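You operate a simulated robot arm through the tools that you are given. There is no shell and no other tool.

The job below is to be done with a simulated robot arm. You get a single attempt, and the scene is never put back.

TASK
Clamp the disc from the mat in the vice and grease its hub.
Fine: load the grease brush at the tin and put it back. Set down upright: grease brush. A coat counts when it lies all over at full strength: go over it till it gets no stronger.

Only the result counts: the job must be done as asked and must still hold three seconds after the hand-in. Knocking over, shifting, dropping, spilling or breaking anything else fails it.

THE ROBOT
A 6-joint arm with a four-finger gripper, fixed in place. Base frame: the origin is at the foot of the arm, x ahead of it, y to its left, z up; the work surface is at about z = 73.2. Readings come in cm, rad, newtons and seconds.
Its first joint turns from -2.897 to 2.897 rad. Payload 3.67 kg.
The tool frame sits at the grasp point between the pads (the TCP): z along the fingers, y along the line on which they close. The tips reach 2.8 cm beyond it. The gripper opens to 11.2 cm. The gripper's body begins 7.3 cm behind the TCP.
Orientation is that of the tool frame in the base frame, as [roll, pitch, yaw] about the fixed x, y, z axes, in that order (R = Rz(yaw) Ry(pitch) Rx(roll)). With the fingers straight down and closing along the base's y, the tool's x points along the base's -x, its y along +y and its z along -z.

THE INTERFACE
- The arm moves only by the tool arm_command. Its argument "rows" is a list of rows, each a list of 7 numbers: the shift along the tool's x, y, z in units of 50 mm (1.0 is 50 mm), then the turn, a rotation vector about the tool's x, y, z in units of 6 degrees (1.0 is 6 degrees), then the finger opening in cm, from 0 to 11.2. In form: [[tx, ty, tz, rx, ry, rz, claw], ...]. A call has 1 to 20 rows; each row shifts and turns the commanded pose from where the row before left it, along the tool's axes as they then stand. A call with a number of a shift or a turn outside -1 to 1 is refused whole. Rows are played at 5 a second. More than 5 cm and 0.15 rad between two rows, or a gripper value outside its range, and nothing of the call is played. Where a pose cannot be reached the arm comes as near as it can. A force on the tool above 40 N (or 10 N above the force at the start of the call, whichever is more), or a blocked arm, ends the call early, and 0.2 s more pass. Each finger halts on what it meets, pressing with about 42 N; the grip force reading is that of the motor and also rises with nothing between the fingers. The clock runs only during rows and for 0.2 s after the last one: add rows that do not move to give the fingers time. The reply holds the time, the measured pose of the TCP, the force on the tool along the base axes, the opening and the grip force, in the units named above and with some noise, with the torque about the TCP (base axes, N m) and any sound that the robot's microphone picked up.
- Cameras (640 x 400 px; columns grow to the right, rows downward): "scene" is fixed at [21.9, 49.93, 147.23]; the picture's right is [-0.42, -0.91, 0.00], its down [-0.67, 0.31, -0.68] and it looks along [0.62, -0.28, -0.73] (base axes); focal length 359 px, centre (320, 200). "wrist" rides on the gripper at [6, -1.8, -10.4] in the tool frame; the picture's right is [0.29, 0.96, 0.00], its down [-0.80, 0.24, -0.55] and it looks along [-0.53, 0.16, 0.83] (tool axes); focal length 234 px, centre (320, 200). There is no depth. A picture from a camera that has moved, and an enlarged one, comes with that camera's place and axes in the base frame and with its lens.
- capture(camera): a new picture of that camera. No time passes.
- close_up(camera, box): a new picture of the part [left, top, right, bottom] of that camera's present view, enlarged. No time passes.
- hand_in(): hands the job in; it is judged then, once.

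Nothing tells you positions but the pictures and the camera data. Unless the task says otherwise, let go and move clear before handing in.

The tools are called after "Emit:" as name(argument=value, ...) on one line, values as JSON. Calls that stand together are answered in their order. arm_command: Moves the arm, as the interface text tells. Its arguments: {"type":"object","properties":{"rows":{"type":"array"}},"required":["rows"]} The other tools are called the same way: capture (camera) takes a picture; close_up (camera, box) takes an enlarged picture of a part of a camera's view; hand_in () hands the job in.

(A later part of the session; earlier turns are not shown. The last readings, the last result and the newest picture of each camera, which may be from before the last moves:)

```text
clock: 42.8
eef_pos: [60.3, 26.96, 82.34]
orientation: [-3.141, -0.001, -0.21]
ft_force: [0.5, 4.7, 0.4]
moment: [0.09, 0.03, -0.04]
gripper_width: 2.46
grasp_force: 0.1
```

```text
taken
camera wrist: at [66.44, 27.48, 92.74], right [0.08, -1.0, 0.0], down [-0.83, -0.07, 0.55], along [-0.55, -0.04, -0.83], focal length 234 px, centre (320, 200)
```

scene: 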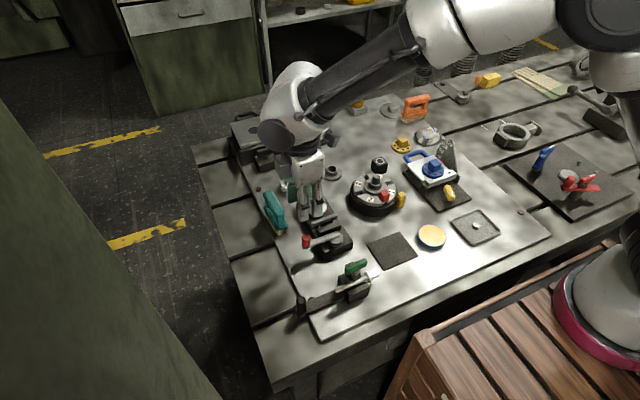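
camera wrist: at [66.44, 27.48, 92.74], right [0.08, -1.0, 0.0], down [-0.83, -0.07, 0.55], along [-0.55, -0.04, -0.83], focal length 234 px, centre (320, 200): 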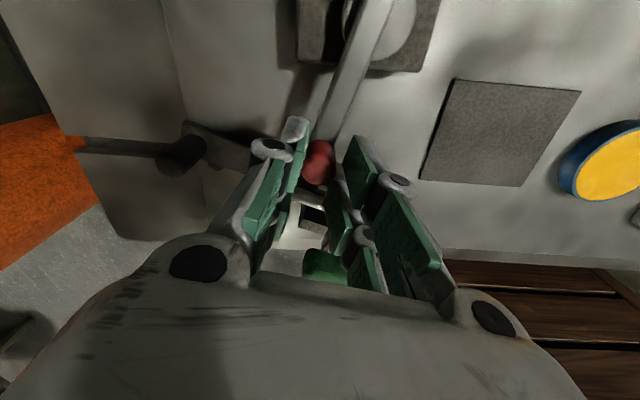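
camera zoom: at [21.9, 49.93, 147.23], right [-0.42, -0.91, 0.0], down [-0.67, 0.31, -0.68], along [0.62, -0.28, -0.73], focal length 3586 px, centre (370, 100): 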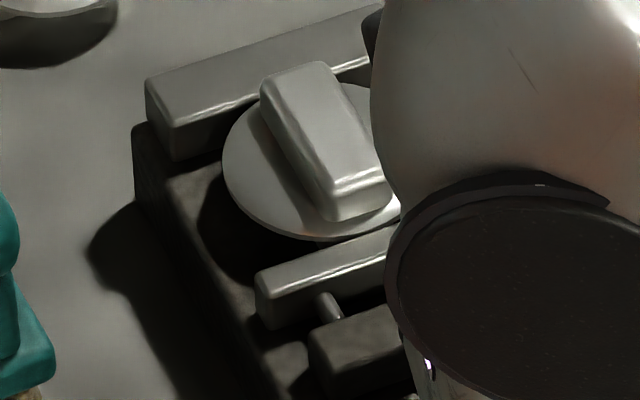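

The jaw has travelled about 1.9 cm and is pushing the disc's rim toward the far jaw (disc moved ~0.5 cm). I keep turning the lever in small steps.

Emit:
arm_command(rows=[[-0.006, 0.159, 0, 0, 0, -1, 2.4], [0, 0, 0, 0, 0, 0, 2.4]])

Emit:
close_up(camera="scene", box=[290, 190, 340, 230])

Emit:
close_up(camera="scene", box=[320, 220, 400, 300])

```text
clock: 43.4
eef_pos: [60.07, 26.17, 82.36]
orientation: [-3.14, -0.001, -0.106]
ft_force: [0.7, 4.7, 1.5]
moment: [0.07, -0.03, 0.04]
gripper_width: 2.53
grasp_force: 0.0
```

```text
10.00 times, centred on (315, 210) of scene
camera zoom: at [21.9, 49.93, 147.23], right [-0.42, -0.91, 0.0], down [-0.67, 0.31, -0.68], along [0.62, -0.28, -0.73], focal length 3586 px, centre (370, 100)
```

zoom: 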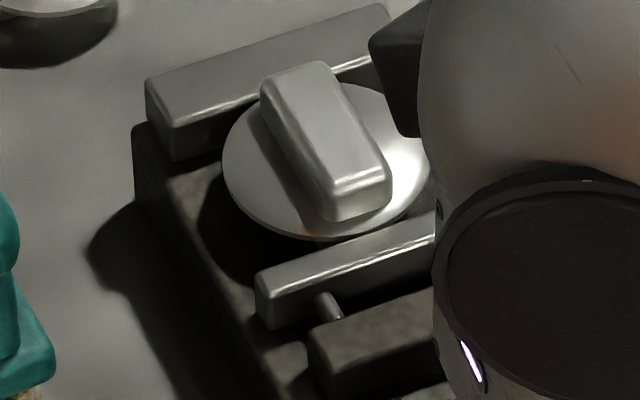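

```text
5.00 times, centred on (360, 260) of scene
camera zoom: at [21.9, 49.93, 147.23], right [-0.42, -0.91, 0.0], down [-0.67, 0.31, -0.68], along [0.62, -0.28, -0.73], focal length 1793 px, centre (120, -100)
```

zoom: 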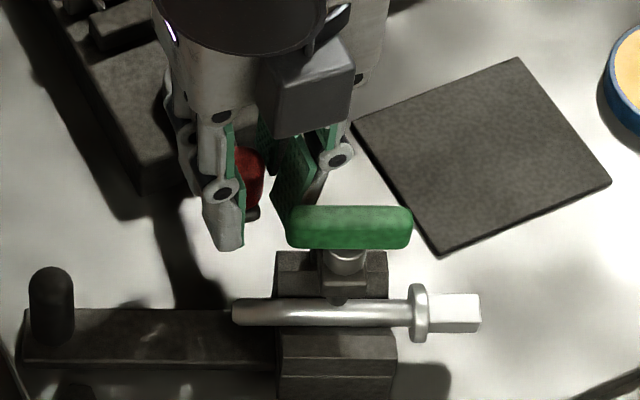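

The green-handled clamp beside the lever appears to have been turned by my leading finger — I must stop pushing. I lift straight up and examine it.

Emit:
arm_command(rows=[[0, -0.02, -0.3, 0, 0, 0, 2.6], [0, 0, -0.8, 0, 0, 0, 2.6], [0, 0, -0.8, 0, 0, 0, 2.6], [-0.6, 0, -0.6, 0, 0, 0, 2.6], [-0.9, 0, -0.2, 0, 0, 0, 2.6], [0, 0, 0, 0, 0, 0, 2.6]])

Emit:
capture(camera="scene")

Emit:
close_up(camera="scene", box=[285, 180, 395, 320])

Emit:
capture(camera="wrist")

```text
clock: 44.8
eef_pos: [52.9, 26.89, 95.9]
orientation: [-3.14, 0.001, -0.105]
ft_force: [0.3, 0.7, 0.0]
moment: [0.02, 0.03, -0.01]
gripper_width: 2.62
grasp_force: 0.0
```

```text
taken
```

scene: 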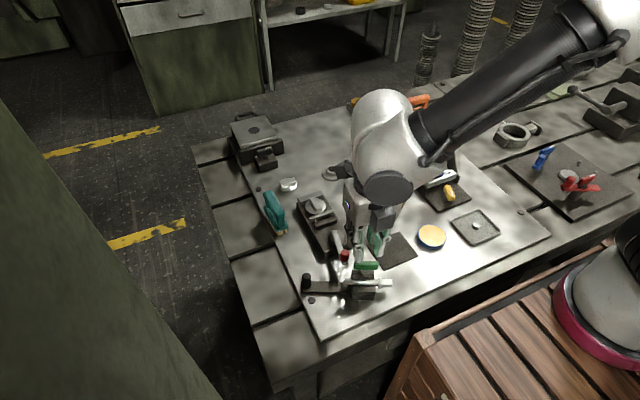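

```text
2.86 times, centred on (340, 250) of scene
camera zoom: at [21.9, 49.93, 147.23], right [-0.42, -0.91, 0.0], down [-0.67, 0.31, -0.68], along [0.62, -0.28, -0.73], focal length 1025 px, centre (263, 57)
```

zoom: 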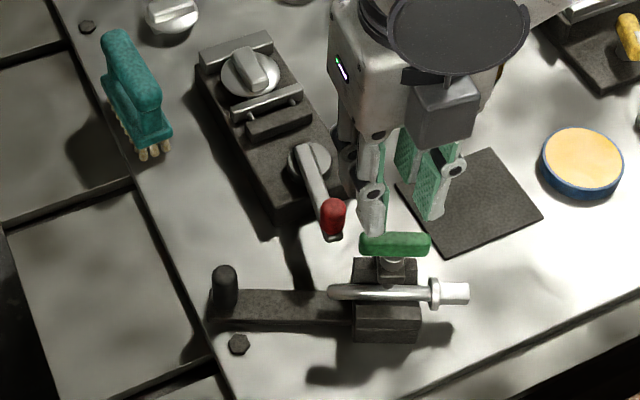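

```text
taken
camera wrist: at [58.98, 28.11, 106.29], right [0.19, -0.98, 0.0], down [-0.82, -0.16, 0.55], along [-0.54, -0.1, -0.83], focal length 234 px, centre (320, 200)
```

wrist: 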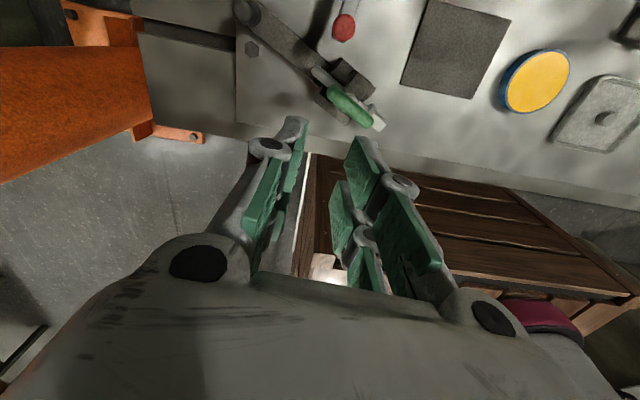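

The clamp fixture (block, arm and black post) has been pushed out of place by roughly 2 cm and 17°. Before anything else, I study it closely to see how it is built and how to put it back.

Emit:
close_up(camera="scene", box=[290, 250, 400, 320])

Emit:
close_up(camera="wrist", box=[220, 0, 420, 140])

Emit:
close_up(camera="scene", box=[290, 180, 370, 260])

```text
5.71 times, centred on (345, 285) of scene
camera zoom: at [21.9, 49.93, 147.23], right [-0.42, -0.91, 0.0], down [-0.67, 0.31, -0.68], along [0.62, -0.28, -0.73], focal length 2049 px, centre (177, -286)
```

zoom: 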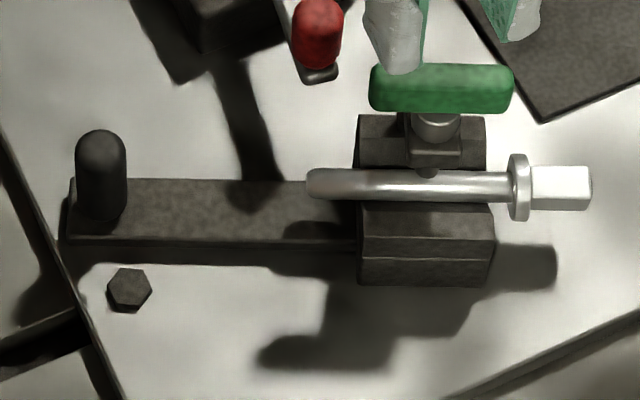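

```text
2.86 times, centred on (320, 70) of wrist
camera zoom: at [58.98, 28.11, 106.29], right [0.19, -0.98, 0.0], down [-0.82, -0.16, 0.55], along [-0.54, -0.1, -0.83], focal length 669 px, centre (320, 571)
```

zoom: 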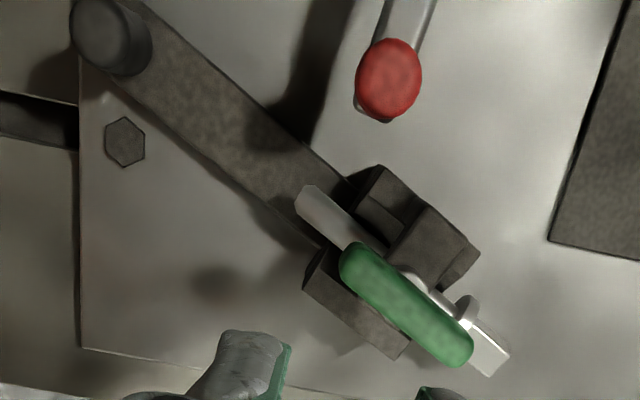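

```text
5.00 times, centred on (330, 220) of scene
camera zoom: at [21.9, 49.93, 147.23], right [-0.42, -0.91, 0.0], down [-0.67, 0.31, -0.68], along [0.62, -0.28, -0.73], focal length 1793 px, centre (270, 100)
```

zoom: 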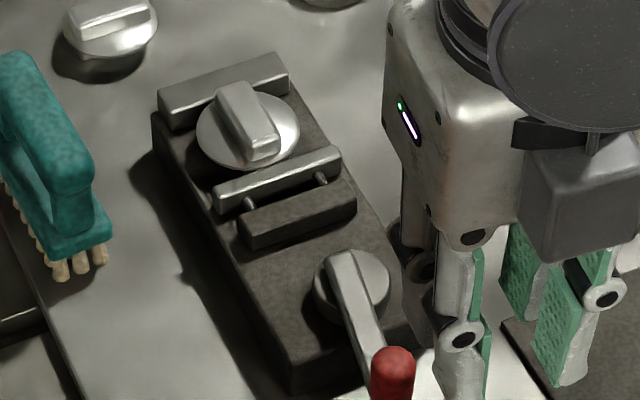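

The fixture is a loose jig that slides; it was turned about 25° clockwise and moved ~2 cm. I'll put it back by gripping its flat arm between block and post, so I first swing the tool to match the arm's direction.

Emit:
arm_command(rows=[[0.6, 0, 0, 0, 0, -1, 3], [0, -0.5, 0, 0, 0, -1, 4], [0, -0.3, 0, 0, 0, -1, 5], [0, 0, 0, 0, 0, -1, 6], [0, 0, 0, 0, 0, -1, 6.5], [0, 0, 0, 0, 0, -1, 6.5], [0, 0, 0, 0, 0, -1, 6.5], [0, 0, 0, 0, 0, -1, 6.5], [0, 0, 0, 0, 0, -1, 6.5], [0, 0, 0, 0, 0, -1, 6.5], [0, 0, 0, 0, 0, -1, 6.5], [0, 0, 0, 0, 0, -0.5, 6.5], [0, 0, 0, 0, 0, 0, 6.5]])

Emit:
capture(camera="wrist")

```text
clock: 47.5
eef_pos: [53.19, 31.65, 95.61]
orientation: [3.112, -0.006, 1.028]
ft_force: [0.0, -0.1, -0.2]
moment: [0.01, 0.01, 0.02]
gripper_width: 6.48
grasp_force: 0.0
out of reach, approached as far as the arm can: row 11, 12
```

```text
taken
camera wrist: at [54.44, 37.83, 105.99], right [0.97, -0.25, 0.03], down [-0.22, -0.8, 0.56], along [-0.11, -0.55, -0.83], focal length 234 px, centre (320, 200)
```

wrist: 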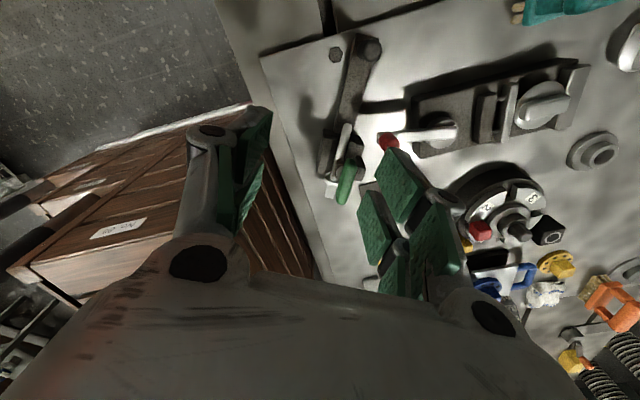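

The wrist is at its turning limit here, so I unwind the other way to the mirrored tool direction (camera toward the block), staying high.

Emit:
arm_command(rows=[[0, 0, 0, 0, 0, 1, 6.5], [0, 0, 0, 0, 0, 1, 6.5], [0, 0, 0, 0, 0, 1, 6.5], [0, 0, 0, 0, 0, 1, 6.5], [0, 0, 0, 0, 0, 1, 6.5], [0, 0, 0, 0, 0, 1, 6.5], [0, 0, 0, 0, 0, 1, 6.5], [0, 0, 0, 0, 0, 1, 6.5], [0, 0, 0, 0, 0, 1, 6.5], [0, 0, 0, 0, 0, 1, 6.5], [0, 0, 0, 0, 0, 1, 6.5], [0, 0, 0, 0, 0, 1, 6.5], [0, 0, 0, 0, 0, 1, 6.5], [0, 0, 0, 0, 0, 1, 6.5], [0, 0, 0, 0, 0, 1, 6.5], [0, 0, 0, 0, 0, 1, 6.5], [0, 0, 0, 0, 0, 1, 6.5], [0, 0, 0, 0, 0, 1, 6.5], [0, 0, 0, 0, 0, 1, 6.5], [0, 0, 0, 0, 0, 1, 6.5]])

Emit:
arm_command(rows=[[0, 0, 0, 0, 0, 1, 6.5], [0, 0, 0, 0, 0, 1, 6.5], [0, 0, 0, 0, 0, 1, 6.5], [0, 0, 0, 0, 0, 1, 6.5], [0, 0, 0, 0, 0, 1, 6.5], [0, 0, 0, 0, 0, 1, 6.5], [0, 0, 0, 0, 0, 1, 6.5], [0, 0, 0, 0, 0, 1, 6.5], [0, 0, 0, 0, 0, 0, 6.5]])

Emit:
capture(camera="wrist")

Emit:
capture(camera="scene")

```text
clock: 51.8
eef_pos: [53.26, 31.74, 95.68]
orientation: [-3.12, -0.022, -1.07]
ft_force: [0.1, -0.2, -0.2]
moment: [-0.01, 0.02, -0.02]
gripper_width: 6.5
grasp_force: 0.0
```

```text
clock: 53.8
eef_pos: [53.23, 31.73, 95.49]
orientation: [-3.114, 0.001, -1.907]
ft_force: [-0.1, -0.1, 1.0]
moment: [0.02, 0.02, -0.02]
gripper_width: 6.5
grasp_force: 0.0
```

```text
taken
camera wrist: at [52.57, 25.57, 105.99], right [-1.0, 0.04, -0.03], down [0.02, 0.84, 0.55], along [0.05, 0.55, -0.84], focal length 234 px, centre (320, 200)
```

wrist: 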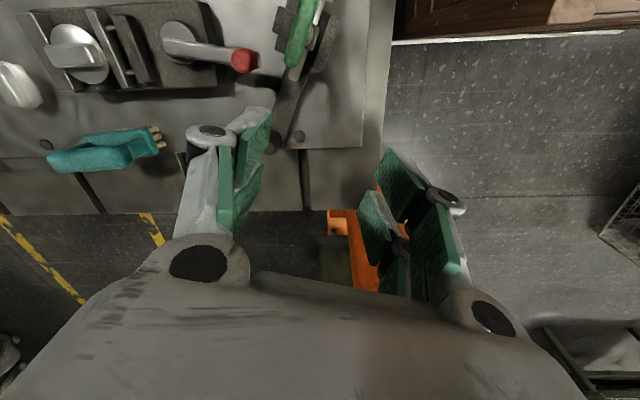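

```text
taken
```

scene: 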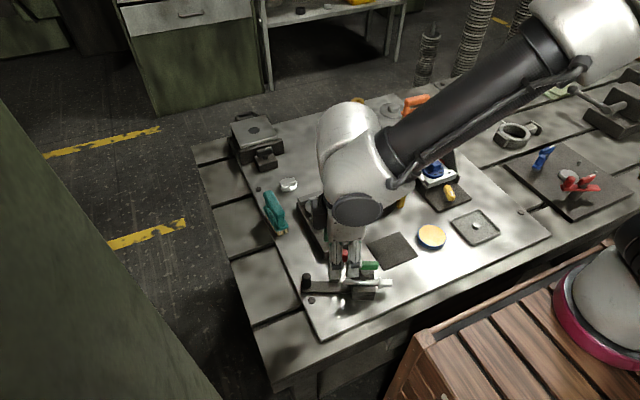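

Emit:
arm_command(rows=[[0, 0, 0, -0.263, 0, 0.62, 6.5], [0, 0, 0, 0, 0, 0.62, 6.5], [-0.372, -0.458, 0, 0, 0, 0, 6.5], [-0.372, -0.458, 0, 0, 0, 0, 6.5], [0, 0, 0.6, 0, 0, 0, 6.5], [0, 0, 0.6, 0, 0, 0, 6.5], [0, 0, 0.6, 0, 0, 0, 6.5], [0, 0, 0, 0, 0, 0, 6.5]])

Emit:
capture(camera="wrist")

Emit:
close_up(camera="scene", box=[280, 230, 400, 320])

```text
clock: 55.5
eef_pos: [58.96, 32.75, 86.64]
orientation: [-3.137, 0.003, -2.035]
ft_force: [-0.5, -0.8, 0.9]
moment: [-0.02, -0.02, 0.03]
gripper_width: 6.47
grasp_force: 0.0
```

```text
taken
camera wrist: at [57.81, 26.6, 97.04], right [-0.99, 0.17, 0.0], down [0.14, 0.82, 0.55], along [0.1, 0.55, -0.83], focal length 234 px, centre (320, 200)
```

wrist: 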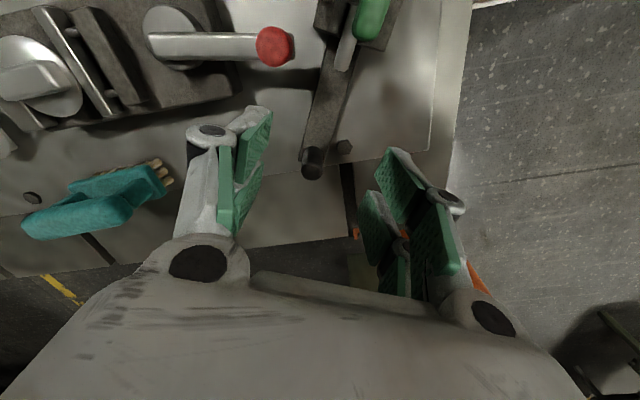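

```text
4.44 times, centred on (340, 275) of scene
camera zoom: at [21.9, 49.93, 147.23], right [-0.42, -0.91, 0.0], down [-0.67, 0.31, -0.68], along [0.62, -0.28, -0.73], focal length 1594 px, centre (231, -133)
```

zoom: 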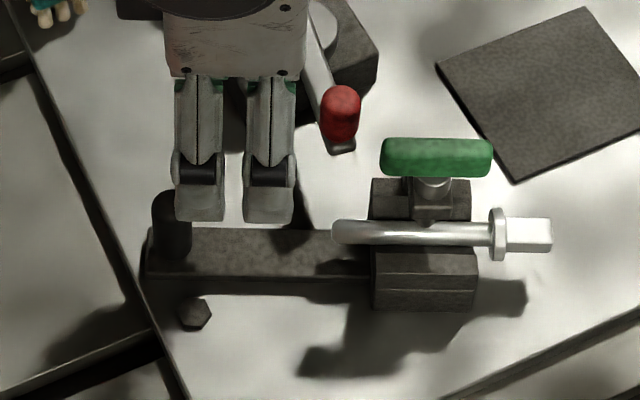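

Emit:
close_up(camera="wrist", box=[260, 20, 420, 190])

```text
2.35 times, centred on (340, 105) of wrist
camera zoom: at [57.81, 26.6, 97.04], right [-0.99, 0.17, 0.0], down [0.14, 0.82, 0.55], along [0.1, 0.55, -0.83], focal length 551 px, centre (273, 424)
```

zoom: 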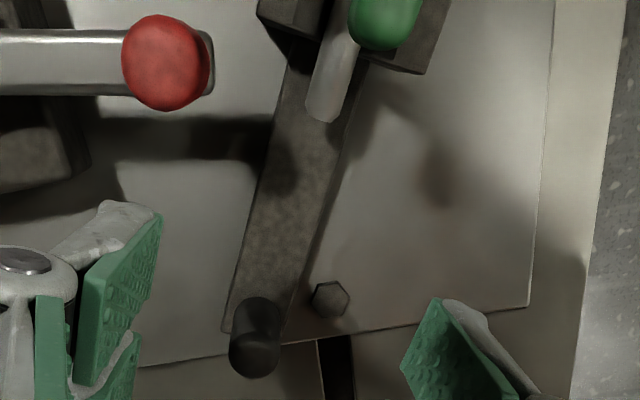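

The hex bolt and the lever leave little room beside the arm, so I'll hold the jig by its black post at about (60.3, 36) instead. I move over it and lower.

Emit:
arm_command(rows=[[-0.35, 0.023, 0, 0, 0, 0, 5], [-0.342, 0.023, 0, 0, 0, 0, 4.4], [0, 0, 0.6, 0, 0, 0, 4.4], [0, 0, 0.6, 0, 0, 0, 4.4], [0, 0, 0, 0, 0, 0, 4.4]])

Emit:
capture(camera="wrist")

Emit:
close_up(camera="scene", box=[280, 230, 400, 320])

```text
clock: 56.8
eef_pos: [60.51, 36.06, 80.8]
orientation: [-3.139, 0.002, -2.033]
ft_force: [0.7, -0.3, 0.0]
moment: [0.02, 0.03, -0.01]
gripper_width: 4.4
grasp_force: 0.0
```

```text
taken
camera wrist: at [59.37, 29.91, 91.21], right [-0.99, 0.17, 0.0], down [0.14, 0.82, 0.55], along [0.1, 0.55, -0.83], focal length 234 px, centre (320, 200)
```

wrist: 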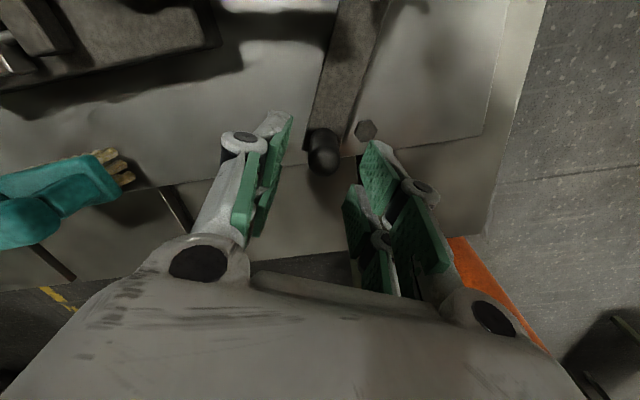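

```text
4.44 times, centred on (340, 275) of scene
camera zoom: at [21.9, 49.93, 147.23], right [-0.42, -0.91, 0.0], down [-0.67, 0.31, -0.68], along [0.62, -0.28, -0.73], focal length 1594 px, centre (231, -133)
```

zoom: 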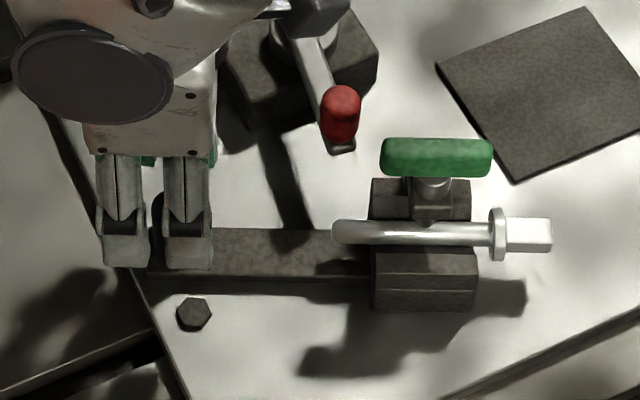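

Emit:
arm_command(rows=[[0, 0, 0.4, 0, 0, 0, 4.4], [0, 0, 0.2, 0, 0, 0, 4.4], [0, 0, 0, 0, 0, 0, 4.4]])

Emit:
close_up(camera="wrist", box=[230, 70, 430, 230])

Emit:
close_up(camera="scene", box=[280, 250, 360, 310])

```text
clock: 57.5
eef_pos: [60.59, 36.22, 77.93]
orientation: [-3.139, 0.002, -2.034]
ft_force: [-0.4, 0.4, -0.2]
moment: [0.0, -0.01, 0.02]
gripper_width: 4.39
grasp_force: 0.2
```

```text
2.50 times, centred on (330, 150) of wrist
camera zoom: at [59.35, 30.01, 88.21], right [-0.99, 0.17, 0.0], down [0.14, 0.82, 0.55], along [0.1, 0.55, -0.83], focal length 585 px, centre (295, 325)
```

zoom: 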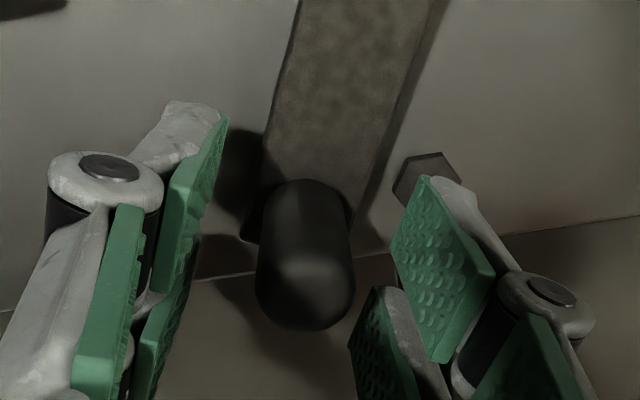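

```text
6.67 times, centred on (320, 280) of scene
camera zoom: at [21.9, 49.93, 147.23], right [-0.42, -0.91, 0.0], down [-0.67, 0.31, -0.68], along [0.62, -0.28, -0.73], focal length 2391 px, centre (320, -333)
```

zoom: 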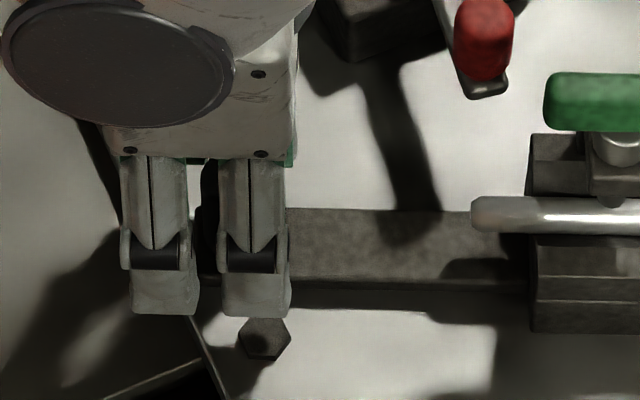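

Emit:
arm_command(rows=[[0, 0.04, 0, 0, 0, 0, 3], [0, 0, 0, 0, 0, 0, 1], [0, 0, 0, 0, 0, 0, 0], [0, 0, 0, 0, 0, 0, 0]])

Emit:
close_up(camera="scene", box=[280, 250, 400, 320])

```text
clock: 58.5
eef_pos: [60.3, 36.19, 77.74]
orientation: [-3.138, 0.001, -2.036]
ft_force: [-0.4, 1.6, -0.6]
moment: [0.16, -0.11, -0.05]
gripper_width: 1.95
grasp_force: 42.3
```

```text
5.33 times, centred on (340, 285) of scene
camera zoom: at [21.9, 49.93, 147.23], right [-0.42, -0.91, 0.0], down [-0.67, 0.31, -0.68], along [0.62, -0.28, -0.73], focal length 1912 px, centre (213, -253)
```

zoom: 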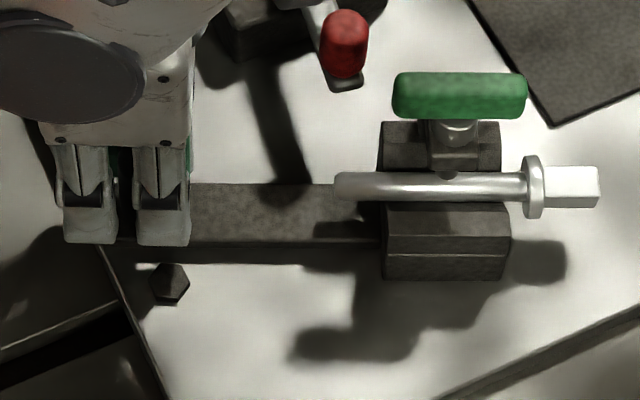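

I hold the post. I now turn the jig back about the computed centre in small steps, checking with the fixed camera.

Emit:
arm_command(rows=[[-0.0713, 0.198, 0, 0, 0, -0.833, 0], [0, 0, 0, 0, 0, 0, 0]])

Emit:
close_up(camera="scene", box=[285, 250, 385, 320])

```text
clock: 59.1
eef_pos: [59.48, 36.98, 77.85]
orientation: [-3.14, 0.0, -1.947]
ft_force: [-2.8, -2.9, 0.1]
moment: [-0.07, 0.11, -0.15]
gripper_width: 1.92
grasp_force: 41.7
```

```text
5.71 times, centred on (335, 285) of scene
camera zoom: at [21.9, 49.93, 147.23], right [-0.42, -0.91, 0.0], down [-0.67, 0.31, -0.68], along [0.62, -0.28, -0.73], focal length 2049 px, centre (234, -286)
```

zoom: 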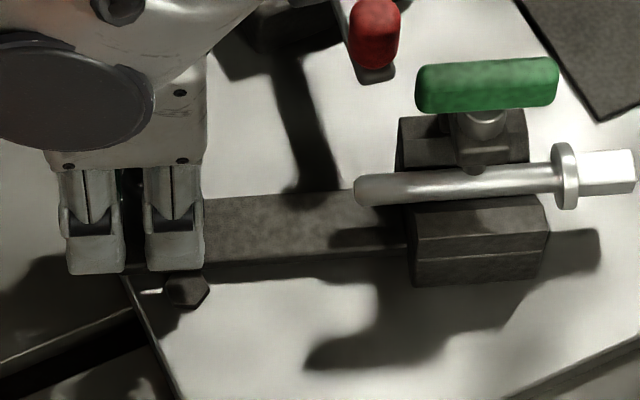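

Emit:
arm_command(rows=[[-0.0713, 0.198, 0, 0, 0, -0.833, 0], [-0.0713, 0.198, 0, 0, 0, -0.833, 0], [0, 0, 0, 0, 0, 0, 0]])

Emit:
close_up(camera="scene", box=[285, 250, 385, 320])

```text
clock: 60.0
eef_pos: [57.95, 38.37, 77.74]
orientation: [-3.138, 0.001, -1.77]
ft_force: [-1.5, -5.1, 9.6]
moment: [-1.12, 0.26, -0.03]
gripper_width: 1.94
grasp_force: 41.8
```

```text
5.71 times, centred on (335, 285) of scene
camera zoom: at [21.9, 49.93, 147.23], right [-0.42, -0.91, 0.0], down [-0.67, 0.31, -0.68], along [0.62, -0.28, -0.73], focal length 2049 px, centre (234, -286)
```

zoom: 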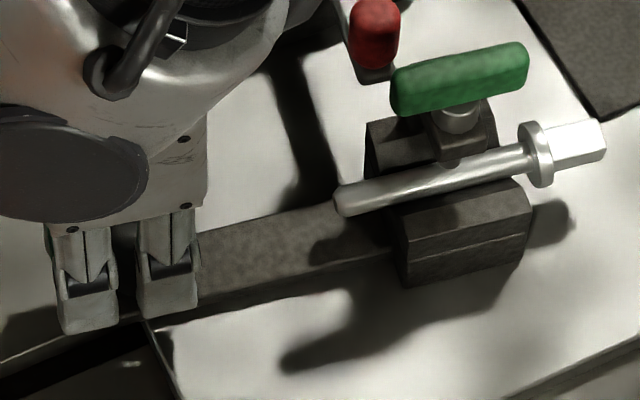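

Emit:
capture(camera="wrist")

Emit:
close_up(camera="scene", box=[290, 240, 390, 310])

```text
taken
camera wrist: at [58.35, 32.12, 88.07], right [-1.0, -0.09, 0.0], down [-0.08, 0.83, 0.55], along [-0.05, 0.55, -0.83], focal length 234 px, centre (320, 200)
```

wrist: 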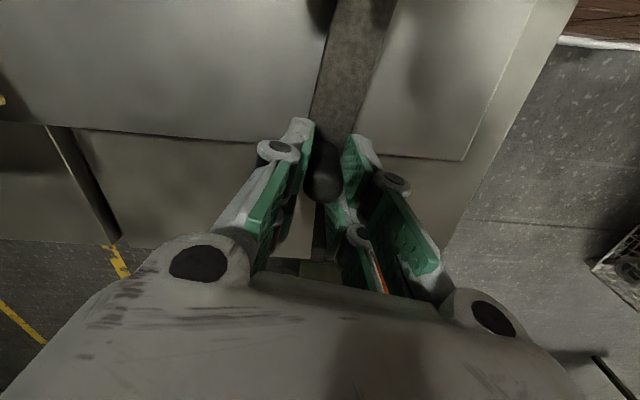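

```text
5.71 times, centred on (340, 275) of scene
camera zoom: at [21.9, 49.93, 147.23], right [-0.42, -0.91, 0.0], down [-0.67, 0.31, -0.68], along [0.62, -0.28, -0.73], focal length 2049 px, centre (206, -229)
```

zoom: 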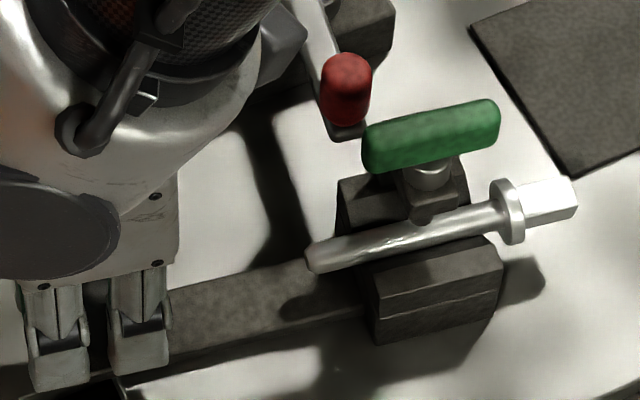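

Emit:
arm_command(rows=[[0, 0, 0, 0, 0, 0, 2.6], [0, 0, -0.08, 0, 0, 0, 2.6], [0, 0, 0, 0, 0, 0, 2.6]])

Emit:
close_up(camera="scene", box=[285, 250, 385, 320])

```text
clock: 60.8
eef_pos: [57.99, 38.33, 78.04]
orientation: [-3.139, 0.002, -1.775]
ft_force: [0.6, -0.2, -0.5]
moment: [0.0, 0.01, 0.03]
gripper_width: 2.61
grasp_force: 0.1
```

```text
5.71 times, centred on (335, 285) of scene
camera zoom: at [21.9, 49.93, 147.23], right [-0.42, -0.91, 0.0], down [-0.67, 0.31, -0.68], along [0.62, -0.28, -0.73], focal length 2049 px, centre (234, -286)
```

zoom: 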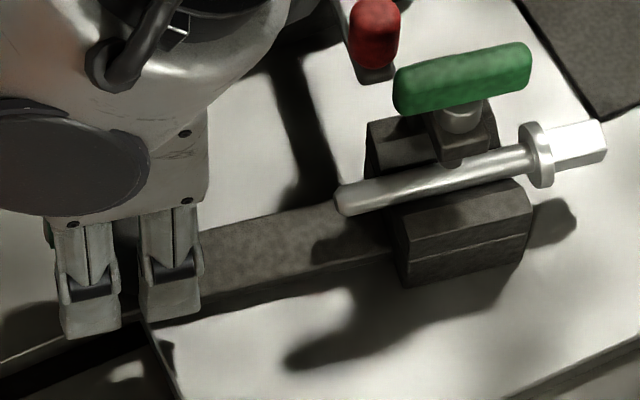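

Emit:
arm_command(rows=[[0, 0, 0, 0, 0, 0, 0], [0, 0, 0, 0, 0, 0, 0], [-0.0753, 0.191, 0, 0, 0, -0.556, 0], [-0.0753, 0.191, 0, 0, 0, -0.556, 0], [0, 0, 0, 0, 0, 0, 0]])

Emit:
close_up(camera="scene", box=[285, 250, 385, 320])

```text
clock: 62.0
eef_pos: [56.18, 39.44, 78.13]
orientation: [-3.14, -0.001, -1.655]
ft_force: [-0.1, -0.3, -0.6]
moment: [1.17, -0.05, -0.03]
gripper_width: 1.96
grasp_force: 42.4
```

```text
5.71 times, centred on (335, 285) of scene
camera zoom: at [21.9, 49.93, 147.23], right [-0.42, -0.91, 0.0], down [-0.67, 0.31, -0.68], along [0.62, -0.28, -0.73], focal length 2049 px, centre (234, -286)
```

zoom: 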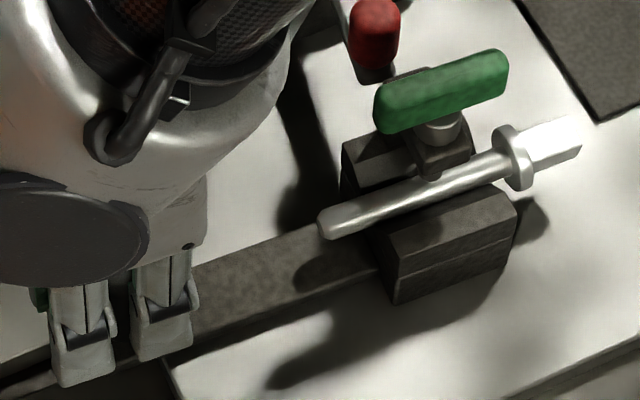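

The jig is nearly where it began. I release the post and lift away to compare with the first picture.

Emit:
arm_command(rows=[[0, 0, 0, 0, 0, 0, 2.8], [0, 0, 0, 0, 0, 0, 4], [0, 0, -0.4, 0, 0, 0, 4.4], [0, 0, -0.8, 0, 0, 0, 4.4], [0, 0, -0.8, 0, 0, 0, 4.4], [0, 0, -0.8, 0, 0, 0, 4.4], [-0.5, -0.8, 0, 0, 0, 0, 4.4], [0, -0.9, 0, 0, 0, 0, 4.4], [0, -0.9, 0, 0, 0, 0, 4.4], [0, 0, 0, 0, 0, 0, 4.4]])

Emit:
close_up(camera="scene", box=[285, 250, 385, 320])

Emit:
capture(camera="scene")

```text
clock: 64.2
eef_pos: [69.68, 40.9, 91.68]
orientation: [-3.138, 0.0, -1.656]
ft_force: [-0.2, 0.1, 0.1]
moment: [0.06, 0.01, -0.03]
gripper_width: 4.41
grasp_force: 0.1
```

```text
5.71 times, centred on (335, 285) of scene
camera zoom: at [21.9, 49.93, 147.23], right [-0.42, -0.91, 0.0], down [-0.67, 0.31, -0.68], along [0.62, -0.28, -0.73], focal length 2049 px, centre (234, -286)
```

zoom: 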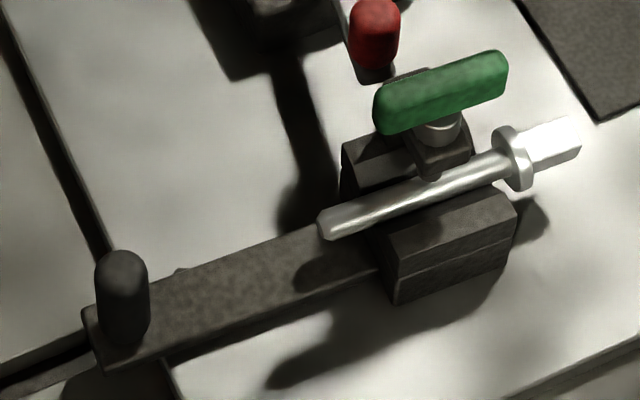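

```text
taken
```

scene: 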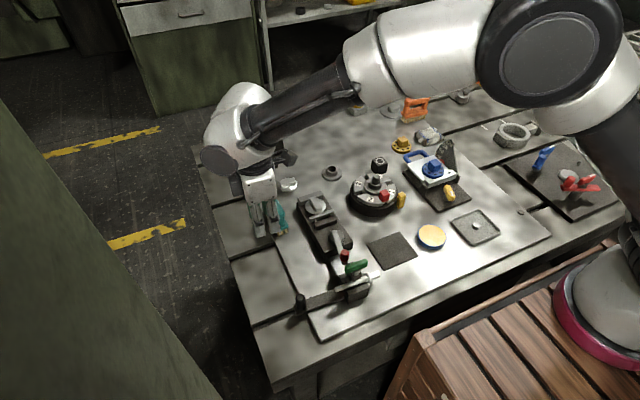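

Very close: the post end still needs about 0.8 cm toward −x (≈3.5° of turn). I go back to the post for that last correction.

Emit:
arm_command(rows=[[0, 0.9, 0, 0, 0, 0, 4.4], [0, 0.9, 0, 0, 0, 0, 4.4], [0.5, 0.8, 0, 0, 0, 0, 4.4], [0, 0, 0.8, 0, 0, 0, 4.4], [0, 0, 0.8, 0, 0, 0, 4.4], [0, 0, 0.8, 0, 0, 0, 4.4], [0, 0, 0.2, 0, 0, 0, 4.4], [0, 0, 0.15, 0, 0, 0, 4.4], [0, 0, 0, 0, 0, 0, 4.4]])

Emit:
close_up(camera="wrist", box=[230, 70, 430, 230])

```text
clock: 66.2
eef_pos: [56.23, 39.52, 78.52]
orientation: [-3.138, -0.001, -1.654]
ft_force: [-0.6, -0.1, -0.5]
moment: [0.01, 0.0, 0.0]
gripper_width: 4.38
grasp_force: 0.0
```

```text
2.50 times, centred on (330, 150) of wrist
camera zoom: at [57.39, 33.43, 88.76], right [-0.98, -0.21, 0.0], down [-0.17, 0.81, 0.55], along [-0.11, 0.54, -0.83], focal length 585 px, centre (295, 325)
```

zoom: 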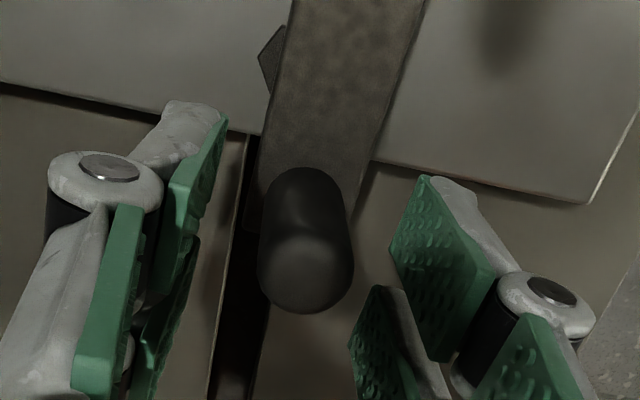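

Emit:
arm_command(rows=[[0, 0, 0.05, 0, 0, 0, 3], [0, 0, 0, 0, 0, 0, 0], [0, 0, 0, 0, 0, 0, 0], [-0.014, 0.08, 0, 0, 0, -0.29, 0], [-0.014, 0.08, 0, 0, 0, -0.29, 0], [0, 0, 0, 0, 0, 0, 0]])

Emit:
close_up(camera="scene", box=[285, 250, 385, 320])

```text
clock: 67.5
eef_pos: [55.27, 39.83, 78.17]
orientation: [-3.139, 0.001, -1.596]
ft_force: [2.2, 3.2, 4.0]
moment: [-0.23, -0.07, 0.14]
gripper_width: 1.93
grasp_force: 41.8
```

```text
5.71 times, centred on (335, 285) of scene
camera zoom: at [21.9, 49.93, 147.23], right [-0.42, -0.91, 0.0], down [-0.67, 0.31, -0.68], along [0.62, -0.28, -0.73], focal length 2049 px, centre (234, -286)
```

zoom: 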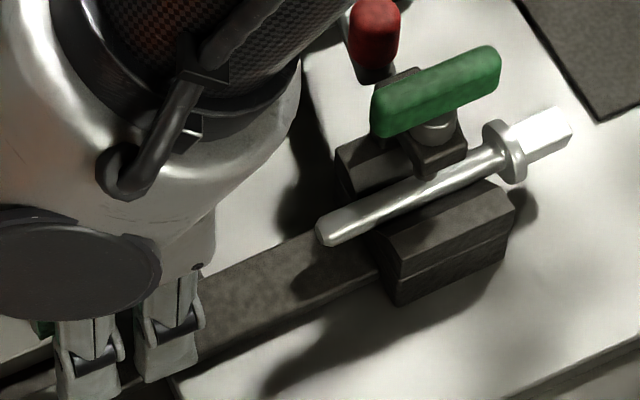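

Emit:
arm_command(rows=[[0, 0, 0, 0, 0, 0, 2.8], [0, 0, 0, 0, 0, 0, 4], [0, 0, -0.4, 0, 0, 0, 4.4], [0, 0, -0.8, 0, 0, 0, 4.4], [0, 0, -0.8, 0, 0, 0, 4.4], [0, 0, -0.9, 0, 0, 0, 4.4], [0, 0, -0.7, 0, 0, 0, 4.4], [0, -0.9, 0, 0, 0, 0, 4.4], [0, -0.9, 0, 0, 0, 0, 4.4], [0, 0, 0, 0, 0, 0, 4.4]])

Emit:
close_up(camera="scene", box=[285, 250, 385, 320])

Emit:
close_up(camera="scene", box=[240, 180, 400, 330])

```text
clock: 69.8
eef_pos: [64.18, 39.61, 96.0]
orientation: [-3.139, 0.0, -1.596]
ft_force: [0.2, 0.2, -1.1]
moment: [0.0, 0.01, 0.0]
gripper_width: 4.39
grasp_force: 0.0
```

```text
5.71 times, centred on (335, 285) of scene
camera zoom: at [21.9, 49.93, 147.23], right [-0.42, -0.91, 0.0], down [-0.67, 0.31, -0.68], along [0.62, -0.28, -0.73], focal length 2049 px, centre (234, -286)
```

zoom: 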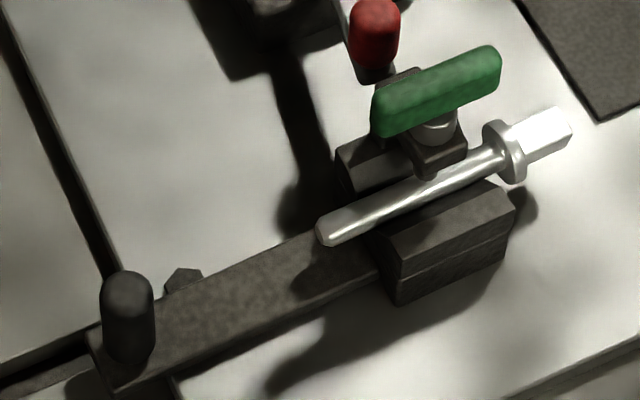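

```text
2.67 times, centred on (320, 255) of scene
camera zoom: at [21.9, 49.93, 147.23], right [-0.42, -0.91, 0.0], down [-0.67, 0.31, -0.68], along [0.62, -0.28, -0.73], focal length 956 px, centre (320, 53)
```

zoom: 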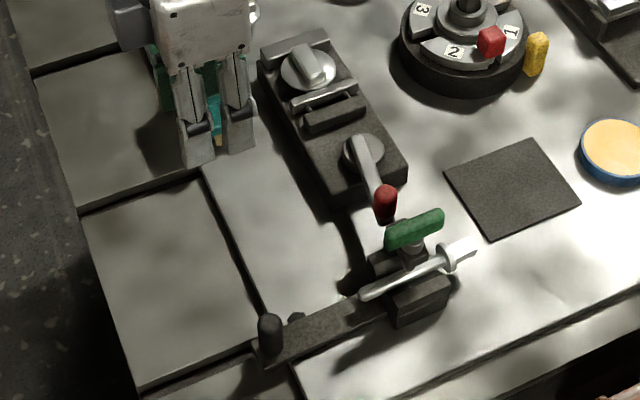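

The jig matches the first picture again to within about 2 mm. Now I check the vice and the disc.

Emit:
close_up(camera="scene", box=[295, 180, 365, 250])

Emit:
close_up(camera="scene", box=[300, 183, 342, 220])

Emit:
capture(camera="wrist")

```text
5.71 times, centred on (330, 215) of scene
camera zoom: at [21.9, 49.93, 147.23], right [-0.42, -0.91, 0.0], down [-0.67, 0.31, -0.68], along [0.62, -0.28, -0.73], focal length 2049 px, centre (263, 114)
```

zoom: 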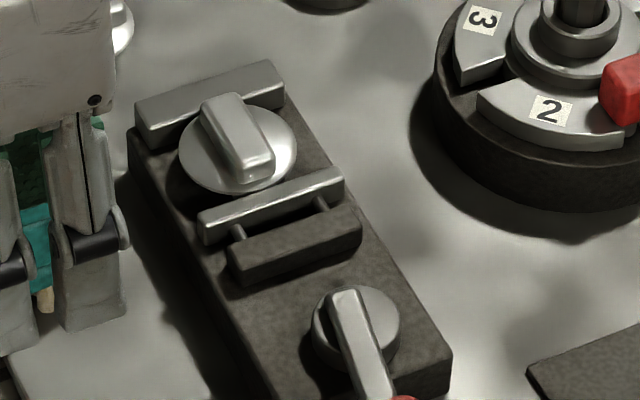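

```text
10.81 times, centred on (321, 202) of scene
camera zoom: at [21.9, 49.93, 147.23], right [-0.42, -0.91, 0.0], down [-0.67, 0.31, -0.68], along [0.62, -0.28, -0.73], focal length 3877 px, centre (309, 184)
```

zoom: 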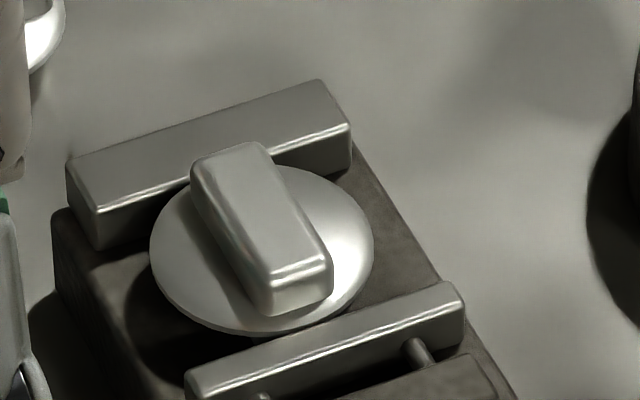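

```text
taken
camera wrist: at [65.77, 33.56, 106.35], right [-0.96, -0.26, 0.0], down [-0.22, 0.8, 0.55], along [-0.14, 0.53, -0.83], focal length 234 px, centre (320, 200)
```

wrist: 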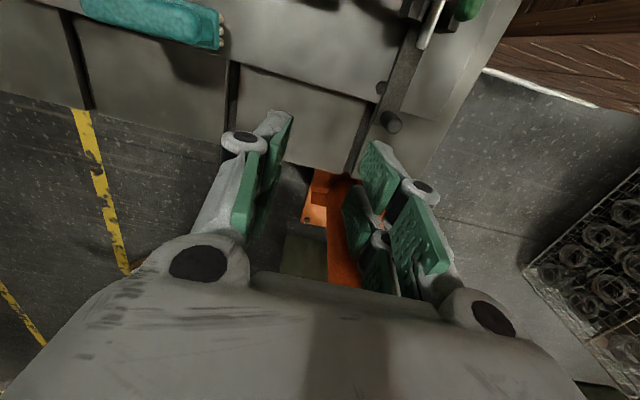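

I move above the vice with the tool turned back, to see the clamping gap from overhead.

Emit:
arm_command(rows=[[0.46, -0.8, -0.1, 0, 0, 0, 4.4], [0.46, -0.8, -0.1, 0, 0, 0, 4.4], [0.46, -0.8, -0.1, 0, 0, 0, 4.4], [0.46, -0.8, -0.1, 0, 0, 0, 4.4], [0, 0, 0, 0, 0, 1, 4.4], [0, 0, 0, 0, 0, 1, 4.4], [0, 0, 0, 0, 0, 1, 4.4], [0, 0, 0, 0, 0, 1, 4.4], [0, 0, 0, 0, 0, 1, 4.4], [0, 0, 0, 0, 0, 1, 4.4], [0, 0, 0, 0, 0, 1, 4.4], [0, 0, 0, 0, 0, 1, 4.4], [0, 0, 0, 0, 0, 1, 4.4], [0, 0, 0, 0, 0, 1, 4.4], [0, 0, 0, 0, 0, 1, 4.4], [0, 0, 0, 0, 0, 1, 4.4], [0, 0, 0, 0, 0, 1, 4.4], [0, 0, 0, 0, 0, 1, 4.4], [0, 0, 0, 0, 0, 0.77, 4.4], [0, 0, 0, 0, 0, 0, 4.4]])

Emit:
capture(camera="wrist")

Emit:
close_up(camera="wrist", box=[230, 0, 390, 120])

```text
clock: 74.0
eef_pos: [79.98, 29.71, 98.28]
orientation: [3.141, 0.004, 3.139]
ft_force: [1.3, -0.4, -0.2]
moment: [-0.01, -0.01, 0.0]
gripper_width: 4.4
grasp_force: 0.1
```

```text
taken
camera wrist: at [73.95, 27.99, 108.52], right [-0.29, 0.96, 0.0], down [0.8, 0.24, 0.56], along [0.53, 0.16, -0.83], focal length 234 px, centre (320, 200)
```

wrist: 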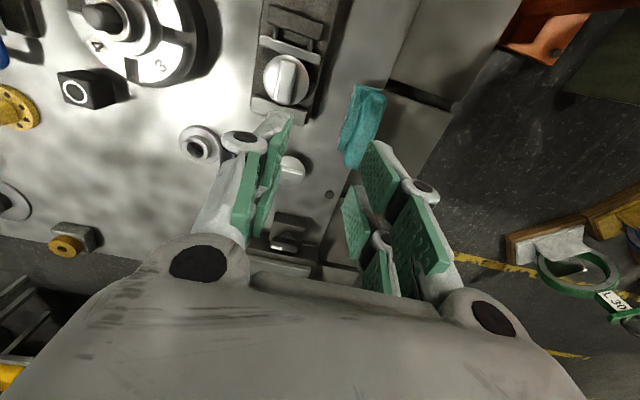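

```text
3.33 times, centred on (310, 60) of wrist
camera zoom: at [73.95, 27.99, 108.52], right [-0.29, 0.96, 0.0], down [0.8, 0.24, 0.56], along [0.53, 0.16, -0.83], focal length 781 px, centre (353, 667)
```

zoom: 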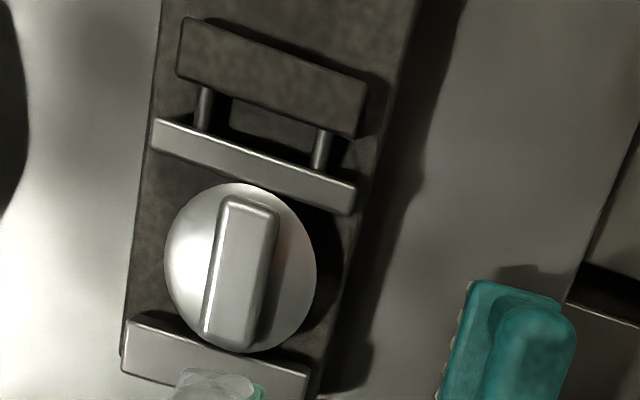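

Emit:
close_up(camera="wrist", box=[255, 35, 335, 115])

```text
5.00 times, centred on (295, 75) of wrist
camera zoom: at [73.95, 27.99, 108.52], right [-0.29, 0.96, 0.0], down [0.8, 0.24, 0.56], along [0.53, 0.16, -0.83], focal length 1171 px, centre (445, 825)
```

zoom: 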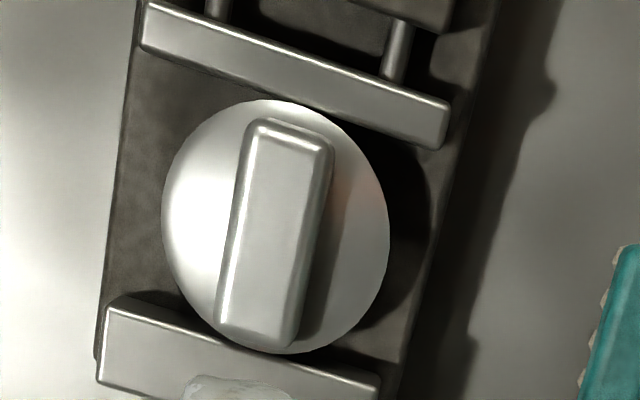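

From above, the disc's rim sits between both jaws. To be sure the lever is fully thrown, I'll push the knob a little further, this time with closed fingers turned so that nothing comes near the jig.

Emit:
arm_command(rows=[[0, 0, 0, 0, 0, -1, 3], [0, 0, 0, 0, 0, -1, 2], [0, 0, 0, 0, 0, -1, 1], [0, 0, 0, 0, 0, -1, 0], [0, 0, 0, 0, 0, -1, 0], [0, 0, 0, 0, 0, -1, 0], [0, 0, 0, 0, 0, -1, 0], [0, 0, 0, 0, 0, -1, 0], [0, 0, 0, 0, 0, -1, 0], [0, 0, 0, 0, 0, -1, 0], [0, 0, 0, 0, 0, -1, 0], [0, 0, 0, 0, 0, -1, 0], [0, 0, 0, 0, 0, -1, 0], [0, 0, 0, 0, 0, -1, 0], [0, 0, 0, 0, 0, -1, 0], [-0.112, 0.772, 0, 0, 0, 0, 0], [-0.112, 0.772, 0, 0, 0, 0, 0], [-0.112, 0.772, 0, 0, 0, 0, 0], [-0.112, 0.772, 0, 0, 0, 0, 0], [-0.112, 0.772, 0, 0, 0, 0, 0]])

Emit:
capture(camera="wrist")

Emit:
close_up(camera="wrist", box=[230, 0, 450, 150])

```text
clock: 78.2
eef_pos: [60.4, 32.44, 98.17]
orientation: [-3.14, -0.001, -1.573]
ft_force: [0.4, -0.2, -0.6]
moment: [0.01, 0.04, -0.04]
gripper_width: 0.0
grasp_force: 35.4
```

```text
taken
camera wrist: at [62.03, 26.46, 108.57], right [-0.96, -0.29, 0.0], down [-0.24, 0.8, 0.55], along [-0.16, 0.53, -0.83], focal length 234 px, centre (320, 200)
```

wrist: 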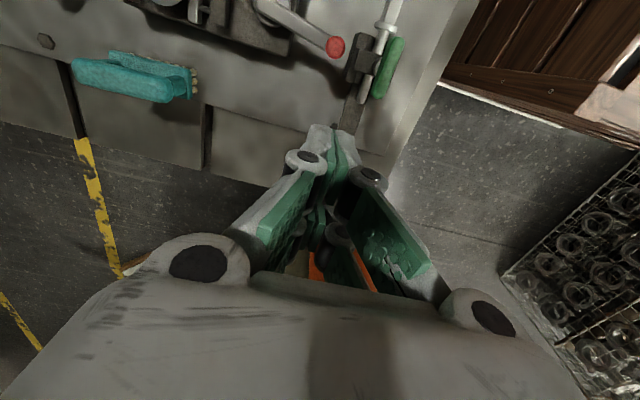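

```text
2.67 times, centred on (340, 75) of wrist
camera zoom: at [62.03, 26.46, 108.57], right [-0.96, -0.29, 0.0], down [-0.24, 0.8, 0.55], along [-0.16, 0.53, -0.83], focal length 624 px, centre (267, 533)
```

zoom: 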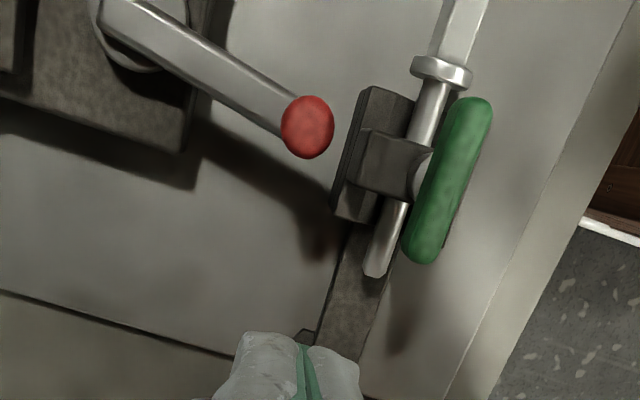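

Emit:
arm_command(rows=[[-0.05, -0.05, 0.8, 0, 0, 0, 0], [0, 0, 0.8, 0, 0, 0, 0], [0, 0, 0.8, 0, 0, 0, 0], [0, 0, 0.7, 0, 0, 0, 0], [0, 0, 0, 0, 0, 0, 0]])

Emit:
capture(camera="wrist")

Emit:
close_up(camera="scene", box=[290, 220, 390, 300])

```text
clock: 79.3
eef_pos: [61.12, 32.99, 82.49]
orientation: [-3.139, 0.001, -1.571]
ft_force: [-0.9, 0.3, -0.1]
moment: [0.01, -0.02, 0.0]
gripper_width: 0.0
grasp_force: 35.5
```

```text
taken
camera wrist: at [62.85, 27.04, 92.86], right [-0.96, -0.29, 0.0], down [-0.24, 0.8, 0.55], along [-0.16, 0.53, -0.83], focal length 234 px, centre (320, 200)
```

wrist: 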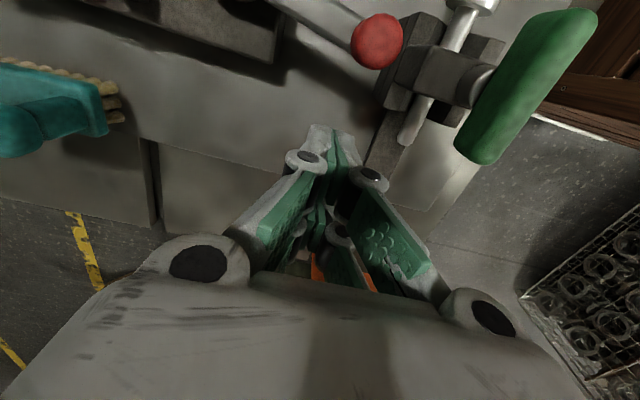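

```text
5.00 times, centred on (340, 260) of scene
camera zoom: at [21.9, 49.93, 147.23], right [-0.42, -0.91, 0.0], down [-0.67, 0.31, -0.68], along [0.62, -0.28, -0.73], focal length 1793 px, centre (220, -100)
```

zoom: 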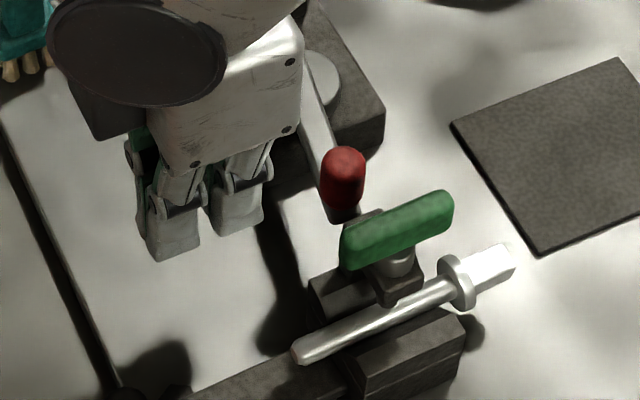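

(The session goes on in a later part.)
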